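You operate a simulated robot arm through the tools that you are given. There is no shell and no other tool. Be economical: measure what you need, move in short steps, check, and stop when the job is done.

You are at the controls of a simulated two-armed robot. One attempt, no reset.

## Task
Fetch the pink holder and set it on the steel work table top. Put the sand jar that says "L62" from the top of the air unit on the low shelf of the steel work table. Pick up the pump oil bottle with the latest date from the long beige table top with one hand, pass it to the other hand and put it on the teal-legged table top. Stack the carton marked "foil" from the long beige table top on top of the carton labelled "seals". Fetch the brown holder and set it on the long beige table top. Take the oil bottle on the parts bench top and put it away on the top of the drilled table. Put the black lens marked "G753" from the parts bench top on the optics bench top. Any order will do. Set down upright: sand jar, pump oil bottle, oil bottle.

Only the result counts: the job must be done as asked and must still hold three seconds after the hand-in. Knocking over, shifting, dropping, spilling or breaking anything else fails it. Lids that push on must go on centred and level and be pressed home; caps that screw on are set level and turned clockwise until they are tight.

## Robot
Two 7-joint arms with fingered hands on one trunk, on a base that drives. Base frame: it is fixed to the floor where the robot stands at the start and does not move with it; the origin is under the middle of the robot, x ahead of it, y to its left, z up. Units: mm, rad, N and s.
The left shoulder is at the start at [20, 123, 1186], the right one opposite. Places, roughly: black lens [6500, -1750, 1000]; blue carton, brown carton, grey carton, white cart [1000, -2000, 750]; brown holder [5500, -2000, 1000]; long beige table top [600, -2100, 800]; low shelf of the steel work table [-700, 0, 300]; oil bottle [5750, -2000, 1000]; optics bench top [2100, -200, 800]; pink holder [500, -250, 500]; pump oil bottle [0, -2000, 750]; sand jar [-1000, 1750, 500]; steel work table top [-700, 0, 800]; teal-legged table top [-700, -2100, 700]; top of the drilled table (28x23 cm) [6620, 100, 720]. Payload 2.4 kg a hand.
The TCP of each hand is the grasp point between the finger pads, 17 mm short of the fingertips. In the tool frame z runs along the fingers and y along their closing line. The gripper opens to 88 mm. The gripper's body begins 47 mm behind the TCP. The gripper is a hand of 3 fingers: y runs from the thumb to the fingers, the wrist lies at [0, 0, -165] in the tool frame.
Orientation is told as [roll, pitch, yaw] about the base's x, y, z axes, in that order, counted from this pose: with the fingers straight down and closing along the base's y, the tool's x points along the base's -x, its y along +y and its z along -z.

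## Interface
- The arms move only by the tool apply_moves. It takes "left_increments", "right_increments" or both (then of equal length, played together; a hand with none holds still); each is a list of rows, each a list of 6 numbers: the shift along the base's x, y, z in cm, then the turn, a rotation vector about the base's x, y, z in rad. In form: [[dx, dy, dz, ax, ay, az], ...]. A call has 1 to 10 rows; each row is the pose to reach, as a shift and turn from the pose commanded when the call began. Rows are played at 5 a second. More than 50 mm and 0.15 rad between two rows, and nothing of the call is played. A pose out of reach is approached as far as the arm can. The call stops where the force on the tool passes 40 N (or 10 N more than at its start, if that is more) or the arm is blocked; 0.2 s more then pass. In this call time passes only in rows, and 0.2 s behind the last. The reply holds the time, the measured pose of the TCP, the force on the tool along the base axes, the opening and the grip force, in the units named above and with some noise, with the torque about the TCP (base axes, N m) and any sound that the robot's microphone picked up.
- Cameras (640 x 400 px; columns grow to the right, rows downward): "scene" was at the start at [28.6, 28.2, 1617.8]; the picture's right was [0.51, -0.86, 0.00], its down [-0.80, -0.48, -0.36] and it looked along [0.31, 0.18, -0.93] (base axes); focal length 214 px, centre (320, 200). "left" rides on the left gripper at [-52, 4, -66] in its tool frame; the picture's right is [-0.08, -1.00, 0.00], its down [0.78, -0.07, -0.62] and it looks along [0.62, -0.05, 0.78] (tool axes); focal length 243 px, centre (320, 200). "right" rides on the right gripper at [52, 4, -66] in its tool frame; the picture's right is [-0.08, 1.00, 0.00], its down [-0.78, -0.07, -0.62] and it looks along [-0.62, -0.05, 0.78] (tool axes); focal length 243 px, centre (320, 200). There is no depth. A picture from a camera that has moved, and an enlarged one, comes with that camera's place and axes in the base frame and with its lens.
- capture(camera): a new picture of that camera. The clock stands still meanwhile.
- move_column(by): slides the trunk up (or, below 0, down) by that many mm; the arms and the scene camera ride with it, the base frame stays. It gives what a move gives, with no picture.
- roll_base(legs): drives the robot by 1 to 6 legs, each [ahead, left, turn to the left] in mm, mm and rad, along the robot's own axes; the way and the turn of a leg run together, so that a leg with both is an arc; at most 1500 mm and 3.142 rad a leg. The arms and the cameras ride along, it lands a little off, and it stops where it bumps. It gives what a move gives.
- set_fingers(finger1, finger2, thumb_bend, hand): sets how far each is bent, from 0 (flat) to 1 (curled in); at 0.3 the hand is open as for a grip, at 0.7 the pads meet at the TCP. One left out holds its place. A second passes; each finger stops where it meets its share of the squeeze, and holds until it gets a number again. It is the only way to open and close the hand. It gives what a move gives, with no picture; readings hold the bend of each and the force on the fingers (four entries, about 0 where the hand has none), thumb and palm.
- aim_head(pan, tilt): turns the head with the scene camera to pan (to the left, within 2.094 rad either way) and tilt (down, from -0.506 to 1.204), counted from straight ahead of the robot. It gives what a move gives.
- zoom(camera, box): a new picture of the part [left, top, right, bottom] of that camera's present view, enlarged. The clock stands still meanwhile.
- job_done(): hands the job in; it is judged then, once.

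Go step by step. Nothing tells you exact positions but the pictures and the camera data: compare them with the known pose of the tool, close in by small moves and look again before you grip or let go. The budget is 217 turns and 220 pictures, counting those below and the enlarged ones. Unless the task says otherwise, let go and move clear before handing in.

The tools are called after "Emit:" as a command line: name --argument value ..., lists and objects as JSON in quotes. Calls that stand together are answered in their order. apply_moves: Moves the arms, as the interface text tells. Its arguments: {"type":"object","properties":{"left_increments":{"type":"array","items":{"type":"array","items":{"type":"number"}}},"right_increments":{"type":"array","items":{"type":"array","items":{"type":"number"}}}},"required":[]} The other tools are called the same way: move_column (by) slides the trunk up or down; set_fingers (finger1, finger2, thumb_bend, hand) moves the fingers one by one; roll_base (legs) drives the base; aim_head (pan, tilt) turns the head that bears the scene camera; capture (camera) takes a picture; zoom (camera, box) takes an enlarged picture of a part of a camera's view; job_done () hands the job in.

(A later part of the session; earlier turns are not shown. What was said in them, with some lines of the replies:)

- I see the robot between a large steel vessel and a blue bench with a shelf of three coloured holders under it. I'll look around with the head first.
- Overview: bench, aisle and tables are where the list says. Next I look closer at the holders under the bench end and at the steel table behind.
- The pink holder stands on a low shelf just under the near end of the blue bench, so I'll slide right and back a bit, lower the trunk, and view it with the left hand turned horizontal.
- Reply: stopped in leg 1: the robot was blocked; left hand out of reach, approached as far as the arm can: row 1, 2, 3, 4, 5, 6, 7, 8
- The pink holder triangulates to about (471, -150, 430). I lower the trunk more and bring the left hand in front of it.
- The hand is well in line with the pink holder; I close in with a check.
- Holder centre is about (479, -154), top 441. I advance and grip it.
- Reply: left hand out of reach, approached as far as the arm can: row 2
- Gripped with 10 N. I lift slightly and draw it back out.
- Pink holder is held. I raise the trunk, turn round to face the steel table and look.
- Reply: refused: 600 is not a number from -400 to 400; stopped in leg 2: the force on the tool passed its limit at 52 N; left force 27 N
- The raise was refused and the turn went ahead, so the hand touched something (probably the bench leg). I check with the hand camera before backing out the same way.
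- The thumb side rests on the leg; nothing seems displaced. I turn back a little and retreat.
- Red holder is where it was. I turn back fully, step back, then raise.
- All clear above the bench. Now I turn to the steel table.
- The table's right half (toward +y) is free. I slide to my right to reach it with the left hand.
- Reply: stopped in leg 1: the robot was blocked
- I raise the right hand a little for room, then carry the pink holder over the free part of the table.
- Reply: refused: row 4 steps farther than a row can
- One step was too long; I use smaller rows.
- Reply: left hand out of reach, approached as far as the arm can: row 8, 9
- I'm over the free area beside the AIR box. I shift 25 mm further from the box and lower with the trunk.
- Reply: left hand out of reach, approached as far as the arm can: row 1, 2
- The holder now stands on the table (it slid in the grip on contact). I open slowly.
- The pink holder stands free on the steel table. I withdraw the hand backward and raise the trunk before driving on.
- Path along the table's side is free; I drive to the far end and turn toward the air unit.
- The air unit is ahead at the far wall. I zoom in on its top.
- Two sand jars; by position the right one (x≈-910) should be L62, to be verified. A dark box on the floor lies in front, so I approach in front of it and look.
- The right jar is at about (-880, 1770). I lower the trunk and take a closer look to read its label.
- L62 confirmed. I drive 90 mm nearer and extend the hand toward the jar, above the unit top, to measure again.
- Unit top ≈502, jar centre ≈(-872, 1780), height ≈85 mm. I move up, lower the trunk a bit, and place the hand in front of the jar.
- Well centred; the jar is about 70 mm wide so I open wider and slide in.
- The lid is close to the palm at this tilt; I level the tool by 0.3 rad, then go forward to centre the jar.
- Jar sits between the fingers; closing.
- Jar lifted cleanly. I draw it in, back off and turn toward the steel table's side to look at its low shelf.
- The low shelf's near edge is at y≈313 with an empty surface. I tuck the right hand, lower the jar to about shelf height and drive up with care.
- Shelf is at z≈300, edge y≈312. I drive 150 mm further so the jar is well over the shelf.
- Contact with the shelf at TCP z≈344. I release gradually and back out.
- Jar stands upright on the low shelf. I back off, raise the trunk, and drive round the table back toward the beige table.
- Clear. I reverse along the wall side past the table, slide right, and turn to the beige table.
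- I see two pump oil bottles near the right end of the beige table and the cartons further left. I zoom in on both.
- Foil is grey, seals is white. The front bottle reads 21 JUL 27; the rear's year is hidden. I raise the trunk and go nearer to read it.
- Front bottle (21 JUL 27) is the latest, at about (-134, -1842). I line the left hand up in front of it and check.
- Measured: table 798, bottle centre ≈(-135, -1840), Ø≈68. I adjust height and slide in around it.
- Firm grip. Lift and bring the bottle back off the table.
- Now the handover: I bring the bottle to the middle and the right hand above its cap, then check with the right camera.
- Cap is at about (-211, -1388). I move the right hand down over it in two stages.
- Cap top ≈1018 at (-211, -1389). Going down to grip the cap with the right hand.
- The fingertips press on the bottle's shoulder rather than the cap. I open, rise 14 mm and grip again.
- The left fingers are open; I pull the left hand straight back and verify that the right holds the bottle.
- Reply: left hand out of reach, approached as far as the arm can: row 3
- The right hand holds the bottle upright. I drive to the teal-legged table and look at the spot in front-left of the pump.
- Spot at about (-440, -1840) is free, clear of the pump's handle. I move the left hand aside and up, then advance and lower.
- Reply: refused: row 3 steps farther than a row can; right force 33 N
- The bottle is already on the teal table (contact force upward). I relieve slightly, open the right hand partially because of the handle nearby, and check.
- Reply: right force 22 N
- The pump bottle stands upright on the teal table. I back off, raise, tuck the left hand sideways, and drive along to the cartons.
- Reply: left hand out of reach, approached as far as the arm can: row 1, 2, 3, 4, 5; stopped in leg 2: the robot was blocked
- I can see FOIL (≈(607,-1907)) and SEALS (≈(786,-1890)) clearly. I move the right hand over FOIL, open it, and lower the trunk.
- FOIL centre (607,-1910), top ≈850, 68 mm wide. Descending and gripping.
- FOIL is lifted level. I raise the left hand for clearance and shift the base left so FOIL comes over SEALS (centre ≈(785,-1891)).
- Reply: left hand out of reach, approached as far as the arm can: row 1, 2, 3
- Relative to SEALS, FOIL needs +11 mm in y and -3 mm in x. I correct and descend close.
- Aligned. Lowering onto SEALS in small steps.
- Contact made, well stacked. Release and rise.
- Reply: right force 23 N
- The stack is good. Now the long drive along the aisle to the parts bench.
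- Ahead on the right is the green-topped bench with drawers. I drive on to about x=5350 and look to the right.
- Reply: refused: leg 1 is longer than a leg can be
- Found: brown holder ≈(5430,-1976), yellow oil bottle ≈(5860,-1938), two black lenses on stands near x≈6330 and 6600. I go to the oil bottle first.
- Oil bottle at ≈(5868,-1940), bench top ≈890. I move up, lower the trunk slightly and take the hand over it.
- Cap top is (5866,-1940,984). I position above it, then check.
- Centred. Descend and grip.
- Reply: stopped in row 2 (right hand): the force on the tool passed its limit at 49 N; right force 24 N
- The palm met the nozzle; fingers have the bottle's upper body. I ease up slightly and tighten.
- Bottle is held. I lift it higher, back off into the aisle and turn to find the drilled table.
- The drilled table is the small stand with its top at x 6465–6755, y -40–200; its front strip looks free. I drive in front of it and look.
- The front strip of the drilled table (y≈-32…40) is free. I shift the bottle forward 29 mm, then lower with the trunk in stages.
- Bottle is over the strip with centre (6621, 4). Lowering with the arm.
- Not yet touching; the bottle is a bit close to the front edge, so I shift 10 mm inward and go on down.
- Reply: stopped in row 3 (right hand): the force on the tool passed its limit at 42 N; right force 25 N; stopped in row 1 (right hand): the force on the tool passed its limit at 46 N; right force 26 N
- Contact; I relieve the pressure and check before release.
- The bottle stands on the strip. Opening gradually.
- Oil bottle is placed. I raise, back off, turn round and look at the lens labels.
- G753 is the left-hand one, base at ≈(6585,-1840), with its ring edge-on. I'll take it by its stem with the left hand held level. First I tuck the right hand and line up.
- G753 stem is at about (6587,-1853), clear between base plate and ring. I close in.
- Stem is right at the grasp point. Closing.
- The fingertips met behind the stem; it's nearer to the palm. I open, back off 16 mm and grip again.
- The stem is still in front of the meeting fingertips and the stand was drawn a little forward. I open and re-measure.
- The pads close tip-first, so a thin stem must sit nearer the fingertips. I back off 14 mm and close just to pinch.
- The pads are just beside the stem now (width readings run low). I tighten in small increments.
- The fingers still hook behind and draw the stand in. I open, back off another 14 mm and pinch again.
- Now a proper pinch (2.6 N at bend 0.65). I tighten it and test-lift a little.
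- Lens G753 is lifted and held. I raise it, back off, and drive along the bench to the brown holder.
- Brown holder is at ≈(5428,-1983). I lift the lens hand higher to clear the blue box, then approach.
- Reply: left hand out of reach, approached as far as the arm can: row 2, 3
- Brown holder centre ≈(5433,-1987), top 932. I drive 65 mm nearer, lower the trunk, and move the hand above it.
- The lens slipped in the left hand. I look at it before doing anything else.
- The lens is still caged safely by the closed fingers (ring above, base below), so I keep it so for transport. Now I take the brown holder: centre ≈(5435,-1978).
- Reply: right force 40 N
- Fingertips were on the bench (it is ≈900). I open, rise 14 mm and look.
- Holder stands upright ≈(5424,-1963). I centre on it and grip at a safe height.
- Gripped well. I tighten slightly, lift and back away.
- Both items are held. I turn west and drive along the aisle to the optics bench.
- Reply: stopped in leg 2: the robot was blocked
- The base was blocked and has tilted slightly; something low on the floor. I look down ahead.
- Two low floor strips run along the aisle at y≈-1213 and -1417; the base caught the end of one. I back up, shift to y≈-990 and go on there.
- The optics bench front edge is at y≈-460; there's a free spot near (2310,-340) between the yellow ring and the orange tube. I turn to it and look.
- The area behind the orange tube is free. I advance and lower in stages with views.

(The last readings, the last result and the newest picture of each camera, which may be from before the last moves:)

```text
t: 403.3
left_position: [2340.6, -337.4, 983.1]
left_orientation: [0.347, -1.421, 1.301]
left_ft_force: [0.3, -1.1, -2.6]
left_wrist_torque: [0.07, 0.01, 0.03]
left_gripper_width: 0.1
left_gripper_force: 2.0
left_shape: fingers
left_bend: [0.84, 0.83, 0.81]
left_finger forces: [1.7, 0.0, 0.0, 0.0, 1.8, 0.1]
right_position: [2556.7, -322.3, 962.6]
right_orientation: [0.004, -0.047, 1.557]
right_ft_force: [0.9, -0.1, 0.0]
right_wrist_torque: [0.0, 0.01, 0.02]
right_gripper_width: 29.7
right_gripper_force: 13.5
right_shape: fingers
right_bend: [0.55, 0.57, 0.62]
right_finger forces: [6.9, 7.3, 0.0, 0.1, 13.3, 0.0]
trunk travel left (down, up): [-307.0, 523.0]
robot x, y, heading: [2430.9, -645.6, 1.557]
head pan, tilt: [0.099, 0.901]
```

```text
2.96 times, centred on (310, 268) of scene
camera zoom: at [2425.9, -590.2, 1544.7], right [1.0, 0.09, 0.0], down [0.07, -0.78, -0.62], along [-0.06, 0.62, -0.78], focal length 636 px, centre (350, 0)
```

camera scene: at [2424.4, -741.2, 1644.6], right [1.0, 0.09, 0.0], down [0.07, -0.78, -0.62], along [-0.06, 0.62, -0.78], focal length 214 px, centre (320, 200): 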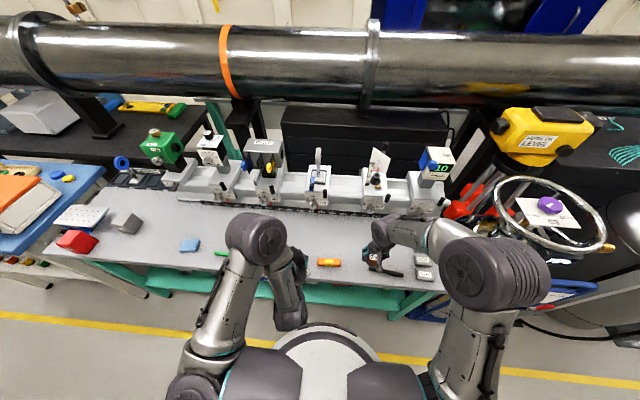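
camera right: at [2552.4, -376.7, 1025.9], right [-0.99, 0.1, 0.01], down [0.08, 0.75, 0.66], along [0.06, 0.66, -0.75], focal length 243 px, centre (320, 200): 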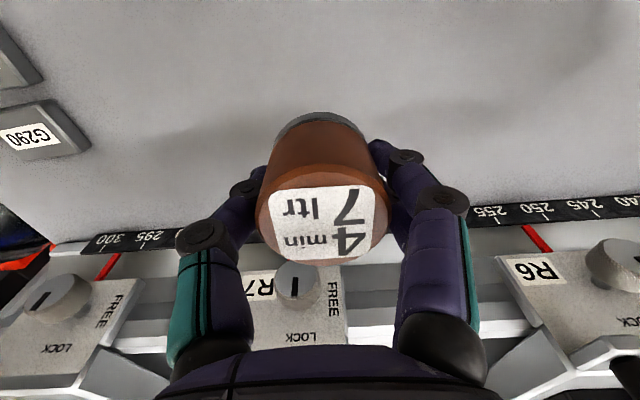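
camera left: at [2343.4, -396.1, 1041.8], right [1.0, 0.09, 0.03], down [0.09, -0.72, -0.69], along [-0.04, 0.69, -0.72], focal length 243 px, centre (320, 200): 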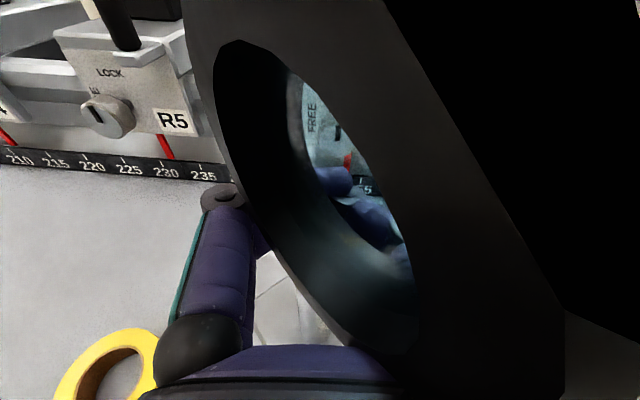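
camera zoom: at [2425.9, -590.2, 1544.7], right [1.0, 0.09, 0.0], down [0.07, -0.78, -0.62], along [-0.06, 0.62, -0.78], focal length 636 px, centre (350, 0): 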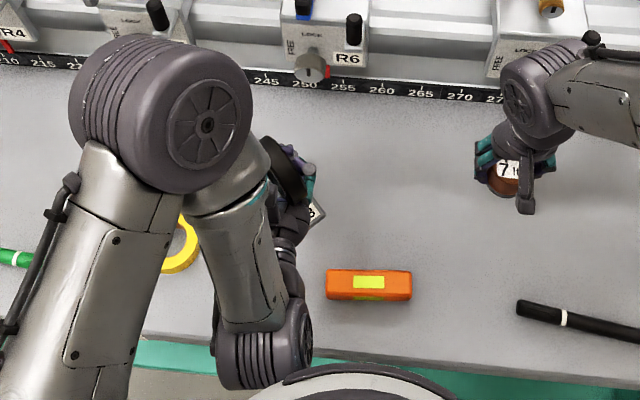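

The lens leans about 25° sideways (ring toward -x). I roll the left hand to bring the stem upright and look again.

Emit:
apply_moves --left_increments '[[0, 0.5, 0, 0, 0.14, 0], [0, 1, 0, 0, 0.28, 0], [0, 1.5, 0, 0, 0.42, 0]]'

Emit:
capture --camera "left"

Emit:
zoom --camera "scene" --box '[250, 210, 370, 300]'

```text
t: 404.1
left_position: [2339.0, -322.4, 981.2]
left_orientation: [1.361, -1.086, 0.317]
left_ft_force: [0.8, 0.0, -2.8]
left_wrist_torque: [0.04, -0.02, -0.03]
left_gripper_width: 0.1
left_gripper_force: 1.8
left_shape: fingers
left_bend: [0.84, 0.83, 0.81]
left_finger forces: [1.7, 0.0, 0.0, 0.0, 0.7, 0.6]
right_position: [2556.3, -322.0, 962.2]
right_orientation: [0.005, -0.05, 1.556]
right_ft_force: [-0.1, -0.3, -1.4]
right_wrist_torque: [-0.04, -0.03, 0.03]
right_gripper_width: 29.4
right_gripper_force: 13.2
right_shape: fingers
right_bend: [0.55, 0.57, 0.62]
right_finger forces: [6.9, 7.3, 0.0, 0.0, 13.2, 0.0]
trunk travel left (down, up): [-307.0, 523.0]
robot x, y, heading: [2431.4, -647.8, 1.563]
head pan, tilt: [0.099, 0.901]
```

```text
66 pictures are left
camera left: at [2367.9, -381.1, 1035.3], right [0.92, 0.09, -0.38], down [-0.2, -0.72, -0.66], along [-0.33, 0.69, -0.65], focal length 243 px, centre (320, 200)
```

left: 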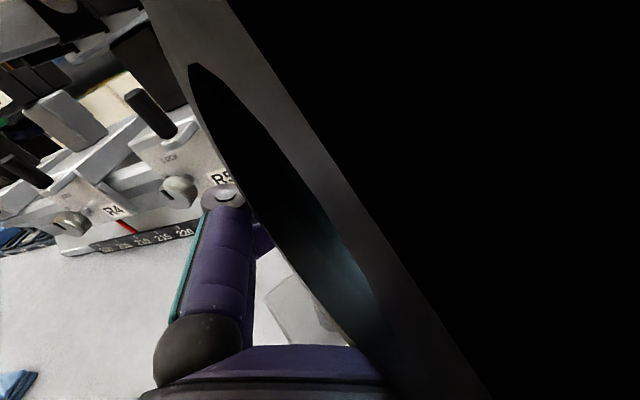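

```text
4.44 times, centred on (310, 255) of scene
camera zoom: at [2425.9, -590.1, 1544.6], right [1.0, 0.09, 0.0], down [0.07, -0.78, -0.62], along [-0.06, 0.62, -0.78], focal length 953 px, centre (364, -44)
```

zoom: 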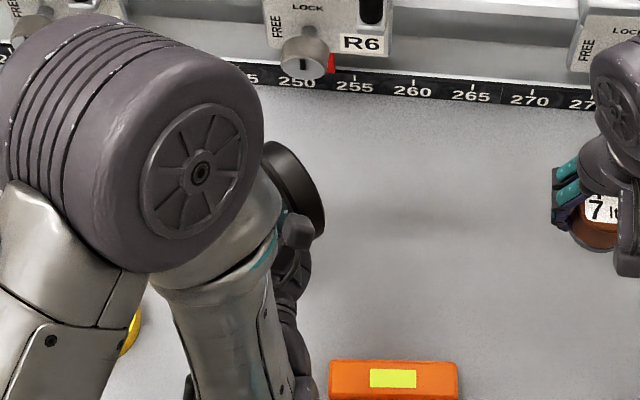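

The lens turned with the hand and is now nearly upright. I lower toward the bench in steps.

Emit:
apply_moves --left_increments '[[0, 0, -3, 0, 0, 0], [0, 0, -6, 0, 0, 0], [0, 0, -7.5, 0, 0, 0]]'

Emit:
capture --camera "left"

Emit:
zoom --camera "scene" --box '[250, 210, 370, 300]'

Emit:
capture --camera "right"

```text
t: 404.9
left_position: [2341.1, -322.5, 905.5]
left_orientation: [1.366, -1.09, 0.316]
left_ft_force: [-0.6, 0.2, 0.3]
left_wrist_torque: [-0.04, -0.04, -0.03]
left_gripper_width: 0.0
left_gripper_force: 0.3
left_shape: fingers
left_bend: [0.84, 0.83, 0.81]
left_finger forces: [0.5, 0.1, 0.0, 0.1, 0.0, 0.2]
right_position: [2557.0, -322.8, 962.2]
right_orientation: [0.003, -0.049, 1.557]
right_ft_force: [0.1, 0.1, -1.0]
right_wrist_torque: [0.01, -0.01, -0.01]
right_gripper_width: 29.6
right_gripper_force: 13.7
right_shape: fingers
right_bend: [0.55, 0.57, 0.62]
right_finger forces: [6.9, 7.2, 0.1, 0.1, 13.2, 0.0]
trunk travel left (down, up): [-307.0, 523.0]
robot x, y, heading: [2431.7, -644.2, 1.56]
head pan, tilt: [0.099, 0.901]
```

```text
64 pictures are left
camera left: at [2367.8, -381.3, 960.2], right [0.92, 0.09, -0.38], down [-0.2, -0.72, -0.66], along [-0.33, 0.69, -0.65], focal length 243 px, centre (320, 200)
```

left: 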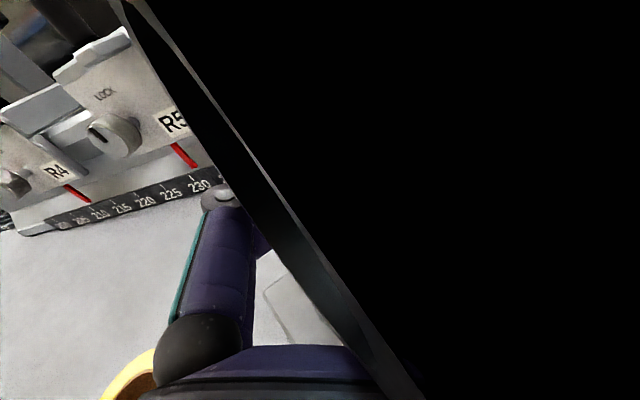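

```text
4.44 times, centred on (310, 255) of scene
camera zoom: at [2425.9, -590.3, 1544.7], right [1.0, 0.09, 0.0], down [0.07, -0.78, -0.62], along [-0.06, 0.62, -0.78], focal length 953 px, centre (364, -44)
```

zoom: 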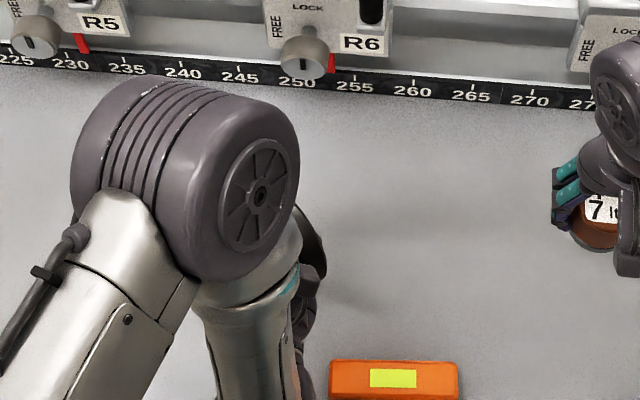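

```text
62 pictures are left
camera right: at [2552.4, -376.9, 1025.9], right [-0.99, 0.1, 0.01], down [0.08, 0.75, 0.66], along [0.06, 0.66, -0.75], focal length 243 px, centre (320, 200)
```

right: 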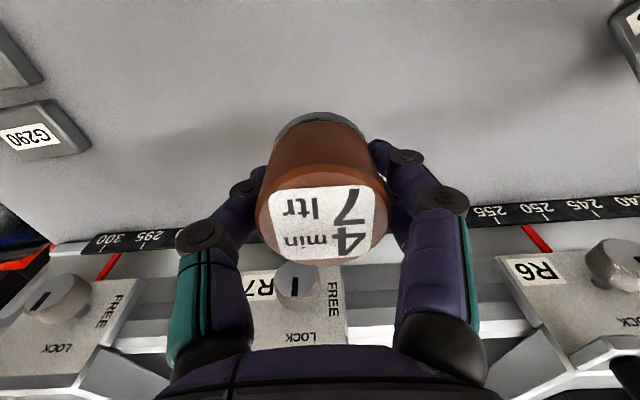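

The bench now carries the lens (weight gone from the hand). I check its base in the right camera's corner.

Emit:
zoom --camera "right" --box '[520, 0, 640, 80]'

```text
5.00 times, centred on (580, 40) of right
camera zoom: at [2552.4, -376.9, 1025.9], right [-0.99, 0.1, 0.01], down [0.08, 0.75, 0.66], along [0.06, 0.66, -0.75], focal length 1213 px, centre (-980, 1000)
```

zoom: 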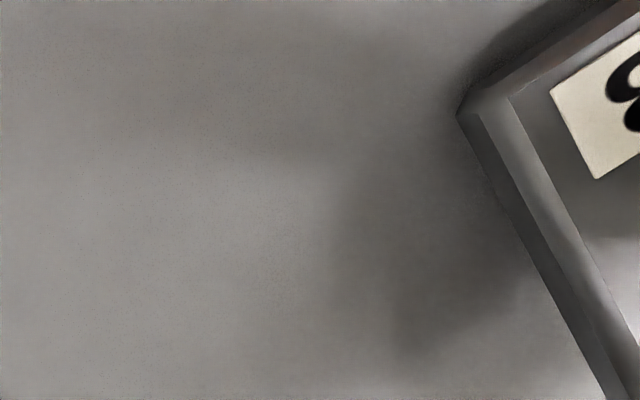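

Emit:
apply_moves --right_increments '[[-2.5, -2.5, 2.5, 0, 0, 0], [-5, -5, 5, 0, 0, 0], [-8, -8, 8, 0, 0, 0]]'

Emit:
zoom --camera "right" --box '[360, 20, 560, 200]'

```text
refused: row 3 steps farther than a row can; nothing moved
```

```text
2.22 times, centred on (460, 110) of right
camera zoom: at [2552.4, -376.9, 1025.9], right [-0.99, 0.1, 0.01], down [0.08, 0.75, 0.66], along [0.06, 0.66, -0.75], focal length 539 px, centre (9, 400)
```

zoom: 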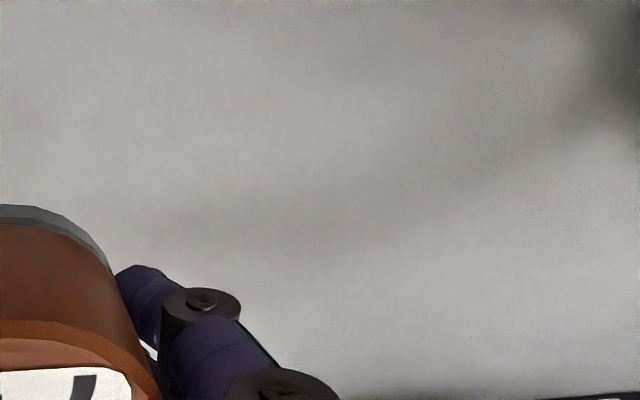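

Emit:
apply_moves --right_increments '[[-2.5, -2.5, 2.5, 0, 0, 0], [-5, -5, 5, 0, 0, 0], [-7, -7.5, 7.5, 0, 0, 0]]'

Emit:
capture --camera "right"

```text
t: 405.7
left_position: [2339.7, -323.3, 906.1]
left_orientation: [1.363, -1.088, 0.317]
left_ft_force: [-1.0, -0.1, -0.4]
left_wrist_torque: [-0.03, -0.02, -0.01]
left_gripper_width: 0.0
left_gripper_force: 0.3
left_shape: fingers
left_bend: [0.84, 0.83, 0.81]
left_finger forces: [0.6, 0.0, 0.1, 0.0, 0.1, 0.0]
right_position: [2485.8, -398.5, 1036.3]
right_orientation: [0.006, -0.049, 1.554]
right_ft_force: [0.1, 0.0, 0.1]
right_wrist_torque: [0.04, 0.01, -0.03]
right_gripper_width: 29.6
right_gripper_force: 13.8
right_shape: fingers
right_bend: [0.55, 0.57, 0.62]
right_finger forces: [6.9, 7.2, 0.1, 0.0, 13.2, 0.0]
trunk travel left (down, up): [-307.0, 523.0]
robot x, y, heading: [2431.6, -643.7, 1.558]
head pan, tilt: [0.099, 0.901]
```

```text
59 pictures are left
camera right: at [2481.1, -452.6, 1100.9], right [-0.99, 0.1, 0.01], down [0.08, 0.75, 0.66], along [0.06, 0.66, -0.75], focal length 243 px, centre (320, 200)
```

right: 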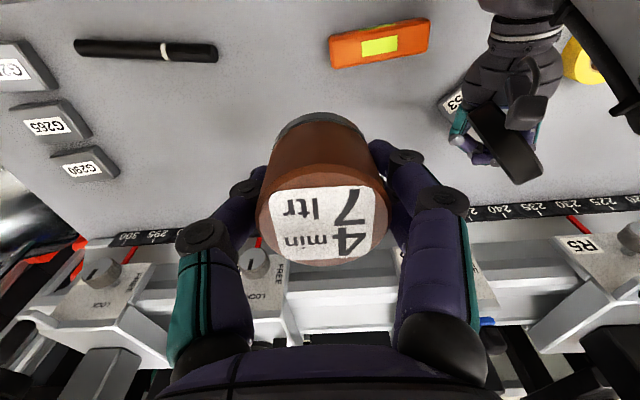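

Emit:
zoom --camera "right" --box '[420, 40, 580, 200]'

```text
2.50 times, centred on (500, 120) of right
camera zoom: at [2481.1, -452.6, 1100.9], right [-0.99, 0.1, 0.01], down [0.08, 0.75, 0.66], along [0.06, 0.66, -0.75], focal length 606 px, centre (-130, 400)
```

zoom: 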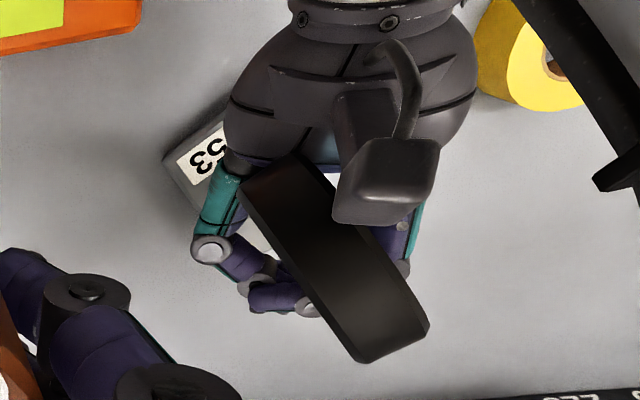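

The base plate looks flat on the bench and the ring stands over it. I open the fingers slowly.

Emit:
set_fingers --hand "left" --finger1 0.65 --finger2 0.65 --thumb_bend 0.65

Emit:
zoom --camera "right" --box '[420, 40, 580, 200]'

```text
t: 406.7
left_position: [2340.1, -322.5, 906.1]
left_orientation: [1.362, -1.09, 0.318]
left_ft_force: [-0.4, -1.6, -0.5]
left_wrist_torque: [0.04, -0.04, -0.01]
left_gripper_width: 7.6
left_gripper_force: 0.4
left_shape: fingers
left_bend: [0.65, 0.65, 0.65]
left_finger forces: [0.5, 0.0, 0.1, 0.0, 0.0, 0.1]
right_position: [2486.2, -397.7, 1038.4]
right_orientation: [0.004, -0.049, 1.558]
right_ft_force: [-0.1, 0.8, -0.4]
right_wrist_torque: [-0.06, 0.0, 0.01]
right_gripper_width: 29.5
right_gripper_force: 13.6
right_shape: fingers
right_bend: [0.55, 0.57, 0.62]
right_finger forces: [6.9, 7.1, 0.1, 0.0, 13.3, 0.0]
trunk travel left (down, up): [-307.0, 523.0]
robot x, y, heading: [2432.9, -642.7, 1.558]
head pan, tilt: [0.099, 0.901]
```

```text
2.50 times, centred on (500, 120) of right
camera zoom: at [2481.3, -452.0, 1100.6], right [-0.99, 0.1, 0.01], down [0.08, 0.75, 0.66], along [0.06, 0.66, -0.75], focal length 606 px, centre (-130, 400)
```

zoom: 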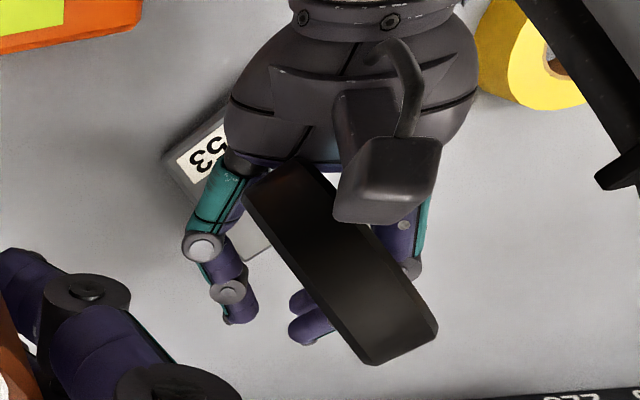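

Emit:
set_fingers --hand "left" --finger1 0.4 --finger2 0.4 --thumb_bend 0.4

Emit:
zoom --camera "right" --box '[420, 40, 580, 200]'

Emit:
capture --camera "left"

```text
t: 407.7
left_position: [2338.3, -323.0, 906.2]
left_orientation: [1.362, -1.089, 0.317]
left_ft_force: [-0.4, 0.0, -0.2]
left_wrist_torque: [0.02, 0.01, -0.01]
left_gripper_width: 62.3
left_gripper_force: 0.0
left_shape: fingers
left_bend: [0.4, 0.4, 0.4]
left_finger forces: [0.4, 0.0, 0.0, 0.1, 0.0, 0.2]
right_position: [2485.8, -398.8, 1037.6]
right_orientation: [0.003, -0.05, 1.556]
right_ft_force: [-0.4, -0.2, -1.6]
right_wrist_torque: [0.01, 0.02, 0.01]
right_gripper_width: 29.5
right_gripper_force: 13.6
right_shape: fingers
right_bend: [0.55, 0.57, 0.62]
right_finger forces: [6.9, 6.9, 0.1, 0.0, 13.2, 0.0]
trunk travel left (down, up): [-307.0, 523.0]
robot x, y, heading: [2429.5, -646.8, 1.565]
head pan, tilt: [0.099, 0.901]
```

```text
2.50 times, centred on (500, 120) of right
camera zoom: at [2481.3, -451.9, 1100.6], right [-0.99, 0.1, 0.01], down [0.08, 0.75, 0.66], along [0.06, 0.66, -0.75], focal length 606 px, centre (-130, 400)
```

zoom: 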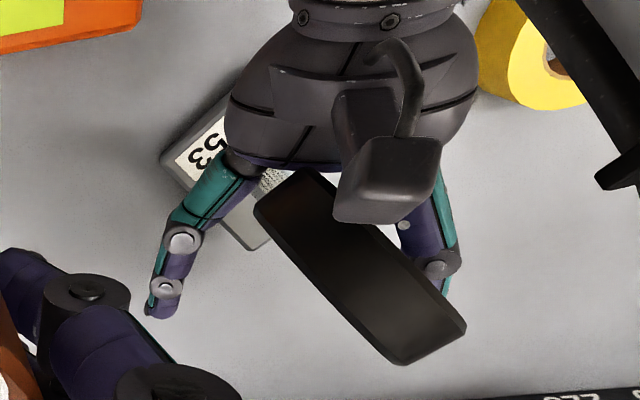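

```text
55 pictures are left
camera left: at [2367.9, -381.4, 960.3], right [0.92, 0.09, -0.38], down [-0.2, -0.72, -0.66], along [-0.33, 0.69, -0.65], focal length 243 px, centre (320, 200)
```

left: 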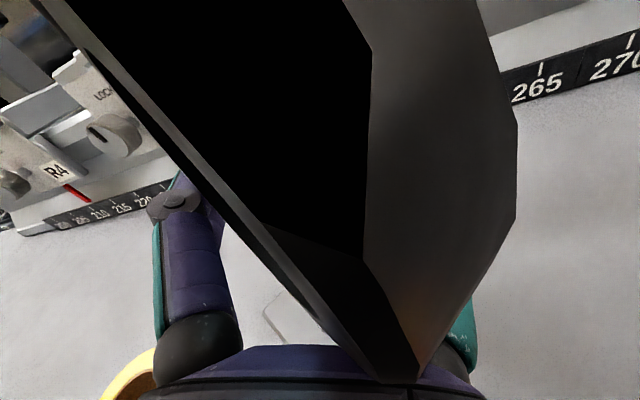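

Emit:
set_fingers --hand "left" --finger1 0.15 --finger2 0.15 --thumb_bend 0.15

Emit:
apply_moves --left_increments '[[0, -0.7, 0, 0, 0, 0]]'

Emit:
zoom --camera "right" --box '[400, 20, 600, 200]'

```text
t: 408.7
left_position: [2341.4, -324.0, 906.1]
left_orientation: [1.364, -1.09, 0.318]
left_ft_force: [-0.4, 0.4, 0.4]
left_wrist_torque: [0.02, 0.02, 0.01]
left_gripper_width: 104.7
left_gripper_force: 0.3
left_shape: fingers
left_bend: [0.14, 0.15, 0.15]
left_finger forces: [0.1, 0.0, 0.0, 0.0, 0.1, 0.0]
right_position: [2485.7, -397.3, 1037.8]
right_orientation: [0.002, -0.049, 1.556]
right_ft_force: [0.2, 0.9, -1.6]
right_wrist_torque: [0.0, 0.01, 0.01]
right_gripper_width: 29.7
right_gripper_force: 13.6
right_shape: fingers
right_bend: [0.55, 0.57, 0.62]
right_finger forces: [7.0, 7.1, 0.0, 0.1, 13.2, 0.1]
trunk travel left (down, up): [-307.0, 523.0]
robot x, y, heading: [2435.9, -647.0, 1.56]
head pan, tilt: [0.099, 0.901]
```

```text
t: 409.1
left_position: [2340.7, -330.6, 905.6]
left_orientation: [1.364, -1.091, 0.318]
left_ft_force: [-0.2, 0.2, 0.1]
left_wrist_torque: [0.0, 0.03, -0.02]
left_gripper_width: 104.3
left_gripper_force: 0.1
left_shape: fingers
left_bend: [0.15, 0.15, 0.15]
left_finger forces: [0.0, 0.0, 0.0, 0.0, 0.1, 0.0]
right_position: [2485.5, -396.8, 1039.2]
right_orientation: [0.002, -0.049, 1.556]
right_ft_force: [0.5, -0.6, 0.2]
right_wrist_torque: [0.0, 0.0, 0.05]
right_gripper_width: 29.5
right_gripper_force: 13.8
right_shape: fingers
right_bend: [0.55, 0.57, 0.62]
right_finger forces: [6.9, 7.1, 0.0, 0.1, 13.1, 0.0]
trunk travel left (down, up): [-307.0, 523.0]
robot x, y, heading: [2432.3, -645.0, 1.562]
head pan, tilt: [0.099, 0.901]
```

```text
2.22 times, centred on (500, 110) of right
camera zoom: at [2481.5, -452.0, 1100.6], right [-0.99, 0.1, 0.01], down [0.08, 0.75, 0.66], along [0.06, 0.66, -0.75], focal length 539 px, centre (-80, 400)
```

zoom: 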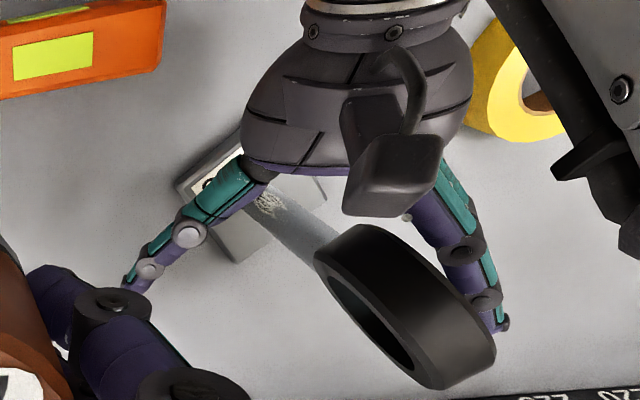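

The lens stands upright at ≈(2304,-320). I withdraw the left hand straight back.

Emit:
apply_moves --left_increments '[[0, -2, 0, 0, 0, 0], [0, -5, 0, 0, 0, 0], [0, -9, 0, 0, 0, 0], [0, -11, 2, 0, 0, 0]]'

Emit:
zoom --camera "right" --box '[400, 20, 600, 200]'

```text
t: 410.1
left_position: [2337.9, -354.9, 944.3]
left_orientation: [1.357, -1.089, 0.323]
left_ft_force: [-0.2, 0.3, 0.1]
left_wrist_torque: [0.0, 0.02, 0.02]
left_gripper_width: 104.4
left_gripper_force: 0.2
left_shape: fingers
left_bend: [0.15, 0.15, 0.15]
left_finger forces: [0.0, 0.0, 0.0, 0.0, 0.0, 0.0]
left hand out of reach, approached as far as the arm can: row 1, 2, 3, 4
right_position: [2486.7, -397.8, 1037.3]
right_orientation: [0.002, -0.047, 1.556]
right_ft_force: [-0.2, -0.2, -2.8]
right_wrist_torque: [0.03, -0.01, 0.0]
right_gripper_width: 29.4
right_gripper_force: 13.9
right_shape: fingers
right_bend: [0.55, 0.57, 0.62]
right_finger forces: [6.9, 7.1, 0.0, 0.0, 13.3, 0.1]
trunk travel left (down, up): [-307.0, 523.0]
robot x, y, heading: [2430.0, -650.4, 1.561]
head pan, tilt: [0.099, 0.901]
```

```text
2.22 times, centred on (500, 110) of right
camera zoom: at [2481.4, -452.0, 1100.6], right [-0.99, 0.1, 0.01], down [0.08, 0.75, 0.66], along [0.06, 0.66, -0.75], focal length 539 px, centre (-80, 400)
```

zoom: 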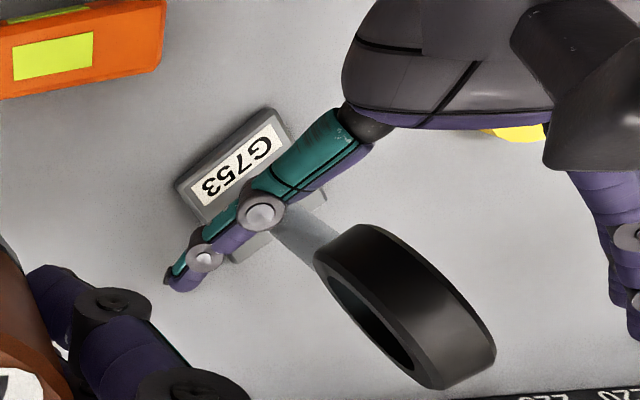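

Lens untouched; the arm is at its inner limit, so I back the whole robot off.

Emit:
roll_base --legs '[[-200, 0, 0]]'

Emit:
zoom --camera "right" --box '[320, 60, 640, 260]'

Emit:
zoom --camera "scene" --box '[200, 140, 400, 280]'

```text
t: 411.7
left_position: [2336.4, -556.0, 944.7]
left_orientation: [1.361, -1.089, 0.32]
left_ft_force: [-0.7, 0.3, 1.0]
left_wrist_torque: [-0.01, -0.01, 0.01]
left_gripper_width: 104.3
left_gripper_force: 0.1
left_shape: fingers
left_bend: [0.15, 0.15, 0.15]
left_finger forces: [0.1, 0.0, 0.0, 0.1, 0.0, 0.1]
right_position: [2484.4, -599.2, 1038.7]
right_orientation: [0.003, -0.051, 1.554]
right_ft_force: [0.0, -1.1, -0.4]
right_wrist_torque: [0.01, -0.02, 0.02]
right_gripper_width: 29.9
right_gripper_force: 14.0
right_shape: fingers
right_bend: [0.55, 0.57, 0.62]
right_finger forces: [6.9, 7.0, 0.1, 0.0, 13.3, 0.0]
trunk travel left (down, up): [-307.0, 523.0]
robot x, y, heading: [2425.9, -847.8, 1.558]
head pan, tilt: [0.099, 0.901]
```

```text
2.00 times, centred on (480, 160) of right
camera zoom: at [2479.4, -654.6, 1100.7], right [-0.99, 0.1, 0.01], down [0.08, 0.75, 0.66], along [0.06, 0.66, -0.75], focal length 485 px, centre (0, 280)
```

zoom: 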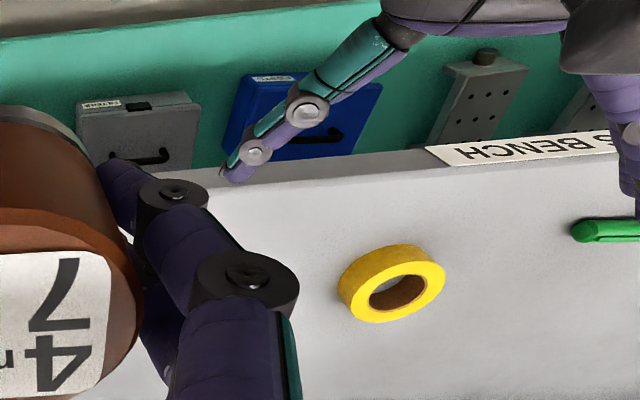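

```text
2.86 times, centred on (300, 210) of scene
camera zoom: at [2423.7, -793.2, 1544.7], right [1.0, 0.09, 0.0], down [0.07, -0.78, -0.62], along [-0.05, 0.62, -0.78], focal length 613 px, centre (377, 171)
```

zoom: 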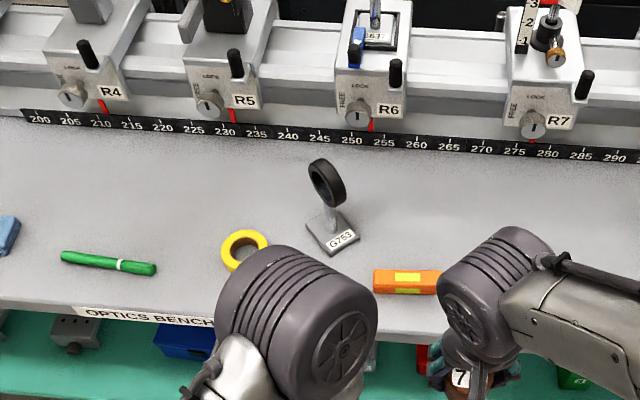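

The lens stands upright on the optics bench. Now the brown holder goes to the beige table: raise, back off, turn and drive there.

Emit:
move_column --by 120

Emit:
roll_base --legs '[[-180, 0, 0], [0, 0, -1.565], [0, 0, -1.565], [0, -900, 0], [0, -870, 0], [250, 0, 0]]'

Emit:
aim_head --pan 0 --tilt 0.9

Emit:
capture --camera "scene"

```text
t: 413.2
left_position: [2336.8, -556.4, 1064.5]
left_orientation: [1.359, -1.089, 0.322]
left_ft_force: [-1.1, -0.4, 0.0]
left_wrist_torque: [-0.01, 0.0, 0.0]
left_gripper_width: 104.4
left_gripper_force: 0.0
left_shape: fingers
left_bend: [0.15, 0.15, 0.15]
left_finger forces: [0.0, 0.0, 0.1, 0.0, 0.0, 0.0]
right_position: [2484.7, -600.2, 1156.8]
right_orientation: [0.003, -0.049, 1.554]
right_ft_force: [0.7, -0.6, -1.0]
right_wrist_torque: [0.03, -0.02, -0.01]
right_gripper_width: 29.5
right_gripper_force: 13.3
right_shape: fingers
right_bend: [0.55, 0.57, 0.62]
right_finger forces: [6.9, 7.2, 0.1, 0.0, 13.2, 0.0]
trunk travel left (down, up): [-427.0, 403.0]
robot x, y, heading: [2430.1, -845.5, 1.561]
head pan, tilt: [0.099, 0.901]
```

```text
t: 432.4
left_position: [729.2, -1561.8, 1065.0]
left_orientation: [1.357, -1.09, -2.829]
left_ft_force: [-0.7, -0.1, -0.2]
left_wrist_torque: [-0.01, -0.02, 0.01]
left_gripper_width: 104.2
left_gripper_force: 0.1
left_shape: fingers
left_bend: [0.15, 0.15, 0.15]
left_finger forces: [0.1, 0.0, 0.0, 0.1, 0.0, 0.1]
right_position: [580.6, -1516.7, 1156.7]
right_orientation: [0.004, -0.05, -1.597]
right_ft_force: [-0.2, 0.0, -1.2]
right_wrist_torque: [0.0, -0.03, 0.03]
right_gripper_width: 29.3
right_gripper_force: 13.2
right_shape: fingers
right_bend: [0.55, 0.57, 0.62]
right_finger forces: [6.9, 6.9, 0.0, 0.1, 13.0, 0.0]
trunk travel left (down, up): [-427.0, 403.0]
robot x, y, heading: [636.9, -1270.9, -1.595]
head pan, tilt: [0.099, 0.901]
```

```text
t: 433.1
left_position: [729.2, -1560.9, 1065.1]
left_orientation: [1.358, -1.089, -2.831]
left_ft_force: [-0.4, 0.5, 0.0]
left_wrist_torque: [-0.02, 0.01, 0.01]
left_gripper_width: 104.4
left_gripper_force: 0.0
left_shape: fingers
left_bend: [0.15, 0.15, 0.15]
left_finger forces: [0.0, 0.1, 0.0, 0.0, 0.0, 0.1]
right_position: [581.2, -1515.0, 1157.5]
right_orientation: [0.003, -0.048, -1.597]
right_ft_force: [0.0, 0.4, -0.5]
right_wrist_torque: [-0.03, 0.0, 0.0]
right_gripper_width: 29.4
right_gripper_force: 13.5
right_shape: fingers
right_bend: [0.55, 0.57, 0.62]
right_finger forces: [7.0, 7.0, 0.1, 0.0, 12.9, 0.0]
trunk travel left (down, up): [-427.0, 403.0]
robot x, y, heading: [637.6, -1267.5, -1.593]
head pan, tilt: [0.0, 0.901]
```

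```text
50 pictures are left
camera scene: at [637.0, -1324.4, 1664.7], right [-1.0, 0.02, 0.0], down [0.02, 0.78, -0.62], along [-0.01, -0.62, -0.78], focal length 214 px, centre (320, 200)
```

scene: 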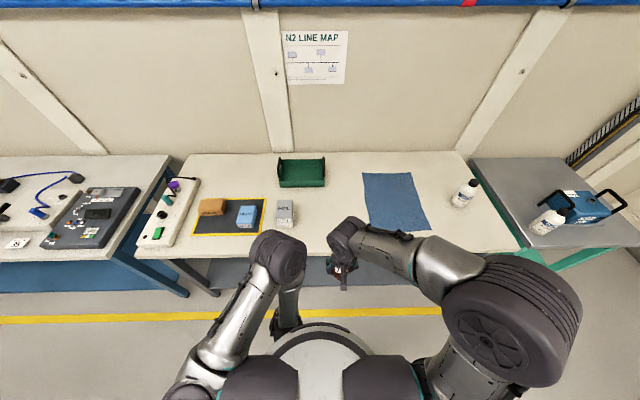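

Free space lies between the stack and the cloth, around (595,-1820). I approach and lower the brown holder.

Emit:
roll_base --legs '[[200, 0, 0]]'

Emit:
apply_moves --right_increments '[[0.3, -2.5, -3.5, 0, 0, 0], [0.6, -5, -7.5, 0, 0, 0], [0.9, -7.5, -11.5, 0, 0, 0], [1, -9, -16, 0, 0, 0], [1, -10, -20.5, 0, 0, 0], [1, -10, -25, 0, 0, 0]]'

Emit:
capture --camera "right"

```text
t: 434.6
left_position: [724.3, -1762.8, 1065.1]
left_orientation: [1.358, -1.089, -2.83]
left_ft_force: [-0.4, -0.2, -0.3]
left_wrist_torque: [-0.01, 0.0, 0.01]
left_gripper_width: 104.5
left_gripper_force: 0.1
left_shape: fingers
left_bend: [0.15, 0.15, 0.15]
left_finger forces: [0.1, 0.0, 0.0, 0.0, 0.0, 0.0]
right_position: [577.4, -1716.9, 1157.5]
right_orientation: [0.005, -0.047, -1.597]
right_ft_force: [-0.2, 0.1, -1.5]
right_wrist_torque: [0.01, 0.04, -0.01]
right_gripper_width: 29.1
right_gripper_force: 13.2
right_shape: fingers
right_bend: [0.55, 0.57, 0.62]
right_finger forces: [6.9, 7.0, 0.1, 0.0, 13.0, 0.0]
trunk travel left (down, up): [-427.0, 403.0]
robot x, y, heading: [634.9, -1466.2, -1.598]
head pan, tilt: [0.0, 0.901]
```

```text
t: 436.1
left_position: [724.0, -1762.5, 1064.0]
left_orientation: [1.358, -1.09, -2.831]
left_ft_force: [-0.4, 0.5, 0.6]
left_wrist_torque: [0.03, -0.02, 0.01]
left_gripper_width: 104.3
left_gripper_force: 0.1
left_shape: fingers
left_bend: [0.15, 0.15, 0.15]
left_finger forces: [0.0, 0.0, 0.0, 0.1, 0.0, 0.0]
right_position: [586.6, -1814.6, 906.3]
right_orientation: [0.004, -0.052, -1.596]
right_ft_force: [0.1, -0.2, -1.3]
right_wrist_torque: [-0.03, -0.02, 0.02]
right_gripper_width: 29.3
right_gripper_force: 13.2
right_shape: fingers
right_bend: [0.55, 0.57, 0.62]
right_finger forces: [6.9, 6.9, 0.1, 0.0, 12.9, 0.0]
trunk travel left (down, up): [-427.0, 403.0]
robot x, y, heading: [632.6, -1470.6, -1.596]
head pan, tilt: [0.0, 0.901]
```

```text
49 pictures are left
camera right: at [592.3, -1758.8, 969.1], right [0.99, -0.11, 0.01], down [-0.09, -0.75, 0.66], along [-0.07, -0.66, -0.75], focal length 243 px, centre (320, 200)
```

right: 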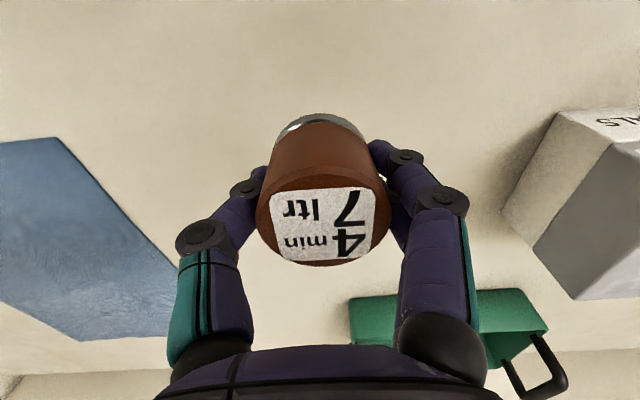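

Spot is clear. Lowering further.

Emit:
apply_moves --right_increments '[[0, 0, -3.5, 0, 0, 0], [0, 0, -7, 0, 0, 0]]'

Emit:
apply_moves --right_increments '[[0, 0, -0.4, 0, 0, 0], [0, 0, -0.8, 0, 0, 0]]'

```text
t: 436.6
left_position: [724.6, -1761.6, 1064.0]
left_orientation: [1.358, -1.09, -2.831]
left_ft_force: [-0.2, -1.3, 0.6]
left_wrist_torque: [-0.01, -0.03, -0.02]
left_gripper_width: 104.4
left_gripper_force: 0.0
left_shape: fingers
left_bend: [0.15, 0.15, 0.15]
left_finger forces: [0.0, 0.1, 0.0, 0.1, 0.0, 0.0]
right_position: [586.5, -1816.8, 835.4]
right_orientation: [0.004, -0.049, -1.596]
right_ft_force: [0.2, 0.0, -1.3]
right_wrist_torque: [-0.02, -0.01, 0.02]
right_gripper_width: 29.6
right_gripper_force: 13.5
right_shape: fingers
right_bend: [0.55, 0.57, 0.62]
right_finger forces: [6.7, 6.9, 0.0, 0.0, 12.9, 0.0]
trunk travel left (down, up): [-427.0, 403.0]
robot x, y, heading: [634.3, -1469.6, -1.593]
head pan, tilt: [0.0, 0.901]
```

```text
t: 437.2
left_position: [725.1, -1760.6, 1066.1]
left_orientation: [1.357, -1.089, -2.829]
left_ft_force: [0.0, -0.4, 0.8]
left_wrist_torque: [0.03, 0.0, -0.02]
left_gripper_width: 104.5
left_gripper_force: 0.0
left_shape: fingers
left_bend: [0.15, 0.15, 0.15]
left_finger forces: [0.0, 0.0, 0.0, 0.0, 0.0, 0.0]
right_position: [586.0, -1815.8, 828.2]
right_orientation: [0.004, -0.047, -1.599]
right_ft_force: [-0.2, 0.3, -1.4]
right_wrist_torque: [0.02, 0.0, 0.01]
right_gripper_width: 29.3
right_gripper_force: 13.3
right_shape: fingers
right_bend: [0.55, 0.57, 0.62]
right_finger forces: [6.8, 6.8, 0.0, 0.0, 12.8, 0.0]
trunk travel left (down, up): [-427.0, 403.0]
robot x, y, heading: [637.2, -1470.2, -1.592]
head pan, tilt: [0.0, 0.901]
```

Emit:
apply_moves --right_increments '[[0, 0, -0.3, 0, 0, 0], [0, 0, -0.6, 0, 0, 0]]'

```text
t: 437.9
left_position: [724.5, -1760.2, 1066.0]
left_orientation: [1.357, -1.089, -2.829]
left_ft_force: [0.3, -0.4, -0.3]
left_wrist_torque: [0.0, -0.05, 0.01]
left_gripper_width: 104.2
left_gripper_force: 0.0
left_shape: fingers
left_bend: [0.15, 0.15, 0.15]
left_finger forces: [0.0, 0.0, 0.1, 0.1, 0.0, 0.0]
right_position: [586.2, -1815.9, 823.4]
right_orientation: [0.004, -0.051, -1.599]
right_ft_force: [0.0, -1.3, 4.1]
right_wrist_torque: [0.0, -0.09, 0.0]
right_gripper_width: 28.9
right_gripper_force: 14.2
right_shape: fingers
right_bend: [0.56, 0.58, 0.62]
right_finger forces: [7.5, 7.1, 0.0, 0.0, 13.9, 0.1]
trunk travel left (down, up): [-427.0, 403.0]
robot x, y, heading: [635.1, -1466.6, -1.591]
head pan, tilt: [0.0, 0.901]
```

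Contact with the table. Release and rise.

Emit:
set_fingers --hand "right" --finger1 0.5 --finger2 0.5 --thumb_bend 0.5

Emit:
set_fingers --hand "right" --finger1 0.3 --finger2 0.3 --thumb_bend 0.3

Emit:
apply_moves --right_increments '[[0, 0, 3, 0, 0, 0], [0, 0, 7, 0, 0, 0], [0, 0, 11, 0, 0, 0], [0, 3, 15, 0, 0, 0]]'

Emit:
capture --camera "right"

```text
t: 438.9
left_position: [725.2, -1761.7, 1064.9]
left_orientation: [1.357, -1.089, -2.831]
left_ft_force: [-0.5, -0.1, -0.2]
left_wrist_torque: [0.01, 0.01, 0.03]
left_gripper_width: 104.5
left_gripper_force: 0.1
left_shape: fingers
left_bend: [0.15, 0.15, 0.15]
left_finger forces: [0.0, 0.0, 0.1, 0.1, 0.1, 0.0]
right_position: [585.5, -1816.2, 823.8]
right_orientation: [0.002, -0.049, -1.597]
right_ft_force: [0.1, -0.6, -0.2]
right_wrist_torque: [0.01, -0.03, 0.0]
right_gripper_width: 40.6
right_gripper_force: 0.3
right_shape: fingers
right_bend: [0.5, 0.5, 0.5]
right_finger forces: [0.2, 0.0, 0.0, 0.0, 0.1, 0.0]
trunk travel left (down, up): [-427.0, 403.0]
robot x, y, heading: [631.7, -1469.2, -1.592]
head pan, tilt: [0.0, 0.901]
```

```text
t: 439.9
left_position: [725.3, -1761.4, 1063.8]
left_orientation: [1.359, -1.091, -2.832]
left_ft_force: [-0.8, 0.0, -0.1]
left_wrist_torque: [0.0, -0.01, 0.05]
left_gripper_width: 104.8
left_gripper_force: 0.0
left_shape: fingers
left_bend: [0.15, 0.15, 0.15]
left_finger forces: [0.0, 0.0, 0.0, 0.1, 0.0, 0.1]
right_position: [588.1, -1815.4, 822.2]
right_orientation: [0.003, -0.049, -1.597]
right_ft_force: [-0.1, -0.7, -0.2]
right_wrist_torque: [0.0, 0.0, -0.02]
right_gripper_width: 84.1
right_gripper_force: 0.1
right_shape: fingers
right_bend: [0.3, 0.3, 0.3]
right_finger forces: [0.0, 0.1, 0.0, 0.0, 0.0, 0.0]
trunk travel left (down, up): [-427.0, 403.0]
robot x, y, heading: [638.4, -1472.3, -1.592]
head pan, tilt: [0.0, 0.901]
```

```text
t: 440.9
left_position: [724.5, -1760.7, 1065.1]
left_orientation: [1.358, -1.09, -2.833]
left_ft_force: [-0.1, 0.6, 0.6]
left_wrist_torque: [0.01, 0.02, -0.05]
left_gripper_width: 104.3
left_gripper_force: 0.0
left_shape: fingers
left_bend: [0.15, 0.15, 0.15]
left_finger forces: [0.0, 0.0, 0.0, 0.0, 0.1, 0.1]
right_position: [586.7, -1785.8, 972.1]
right_orientation: [0.003, -0.05, -1.598]
right_ft_force: [0.0, 0.1, -1.0]
right_wrist_torque: [0.01, 0.0, 0.0]
right_gripper_width: 83.9
right_gripper_force: 0.0
right_shape: fingers
right_bend: [0.3, 0.3, 0.3]
right_finger forces: [0.0, 0.1, 0.0, 0.0, 0.0, 0.0]
trunk travel left (down, up): [-427.0, 403.0]
robot x, y, heading: [631.6, -1466.7, -1.592]
head pan, tilt: [0.0, 0.901]
```

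```text
48 pictures are left
camera right: at [592.2, -1730.0, 1035.7], right [0.99, -0.11, 0.01], down [-0.09, -0.75, 0.66], along [-0.07, -0.66, -0.75], focal length 243 px, centre (320, 200)
```

right: 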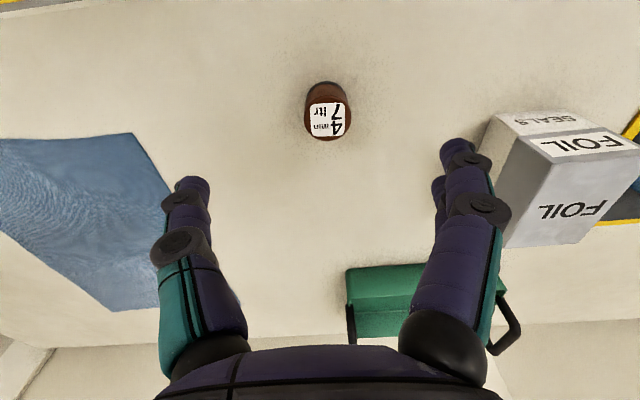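

The brown holder stands on the beige table beside the intact stack. I back off into the aisle and take a last look.

Emit:
roll_base --legs '[[-300, 0, 0]]'

Emit:
capture --camera "scene"

```text
t: 442.9
left_position: [729.7, -1462.3, 1064.3]
left_orientation: [1.361, -1.089, -2.836]
left_ft_force: [-0.1, -0.2, 0.4]
left_wrist_torque: [0.02, -0.06, 0.02]
left_gripper_width: 104.5
left_gripper_force: 0.2
left_shape: fingers
left_bend: [0.15, 0.15, 0.15]
left_finger forces: [0.0, 0.1, 0.0, 0.0, 0.0, 0.1]
right_position: [592.5, -1487.0, 971.6]
right_orientation: [0.003, -0.05, -1.6]
right_ft_force: [-0.6, -0.1, -0.8]
right_wrist_torque: [0.0, 0.0, -0.02]
right_gripper_width: 84.1
right_gripper_force: 0.1
right_shape: fingers
right_bend: [0.3, 0.3, 0.3]
right_finger forces: [0.0, 0.0, 0.0, 0.1, 0.1, 0.0]
trunk travel left (down, up): [-427.0, 403.0]
robot x, y, heading: [637.5, -1169.8, -1.598]
head pan, tilt: [0.0, 0.901]
```

```text
47 pictures are left
camera scene: at [639.4, -1225.7, 1664.7], right [-1.0, 0.03, 0.0], down [0.02, 0.78, -0.62], along [-0.02, -0.62, -0.78], focal length 214 px, centre (320, 200)
```

scene: 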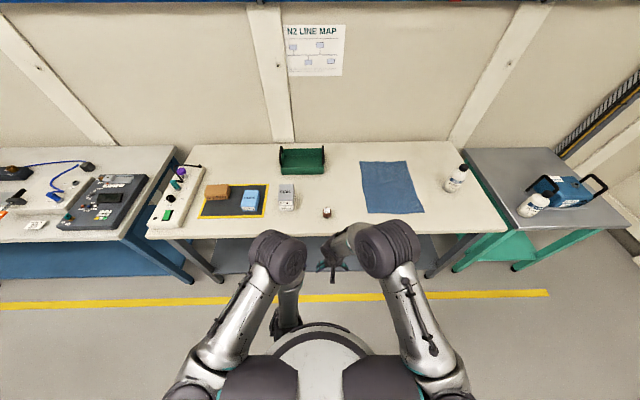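

Everything is in place: brown holder, the FOIL-on-SEALS stack and the pump bottle are visible, and the other placements were checked at the time. Both hands are empty and clear, so I hand in.

Emit:
job_done

```text
The job is handed in.
```

All seven items are where you asked, and the job is handed in. I looked at each one after letting go, but the first items were not looked at again just before the hand-in.

- **Pink holder:** on the steel work table top.
- **Sand jar "L62":** upright on the low shelf of the steel work table.
- **Pump oil bottle "21 JUL 27":** passed from the left hand to the right, then set upright on the teal-legged table top. The other bottle reads 03 MAR 27.
- **"Foil" carton:** stacked on the "seals" carton.
- **Brown holder:** on the long beige table top.
- **Oil bottle:** upright on the drilled table.
- **Black lens "G753":** standing on the optics bench top.

Three things did not go cleanly:

- **Pink holder:** while I was carrying it, the hand hit a leg of the blue bench. The nearest holder (red) had not moved.
- **Lens:** it slipped while I carried it, but it stayed between the fingers and I set it down upright.
- **Robot base:** it was stopped once in the aisle near x = 5180, I think by a low strip on the floor. I went round it.
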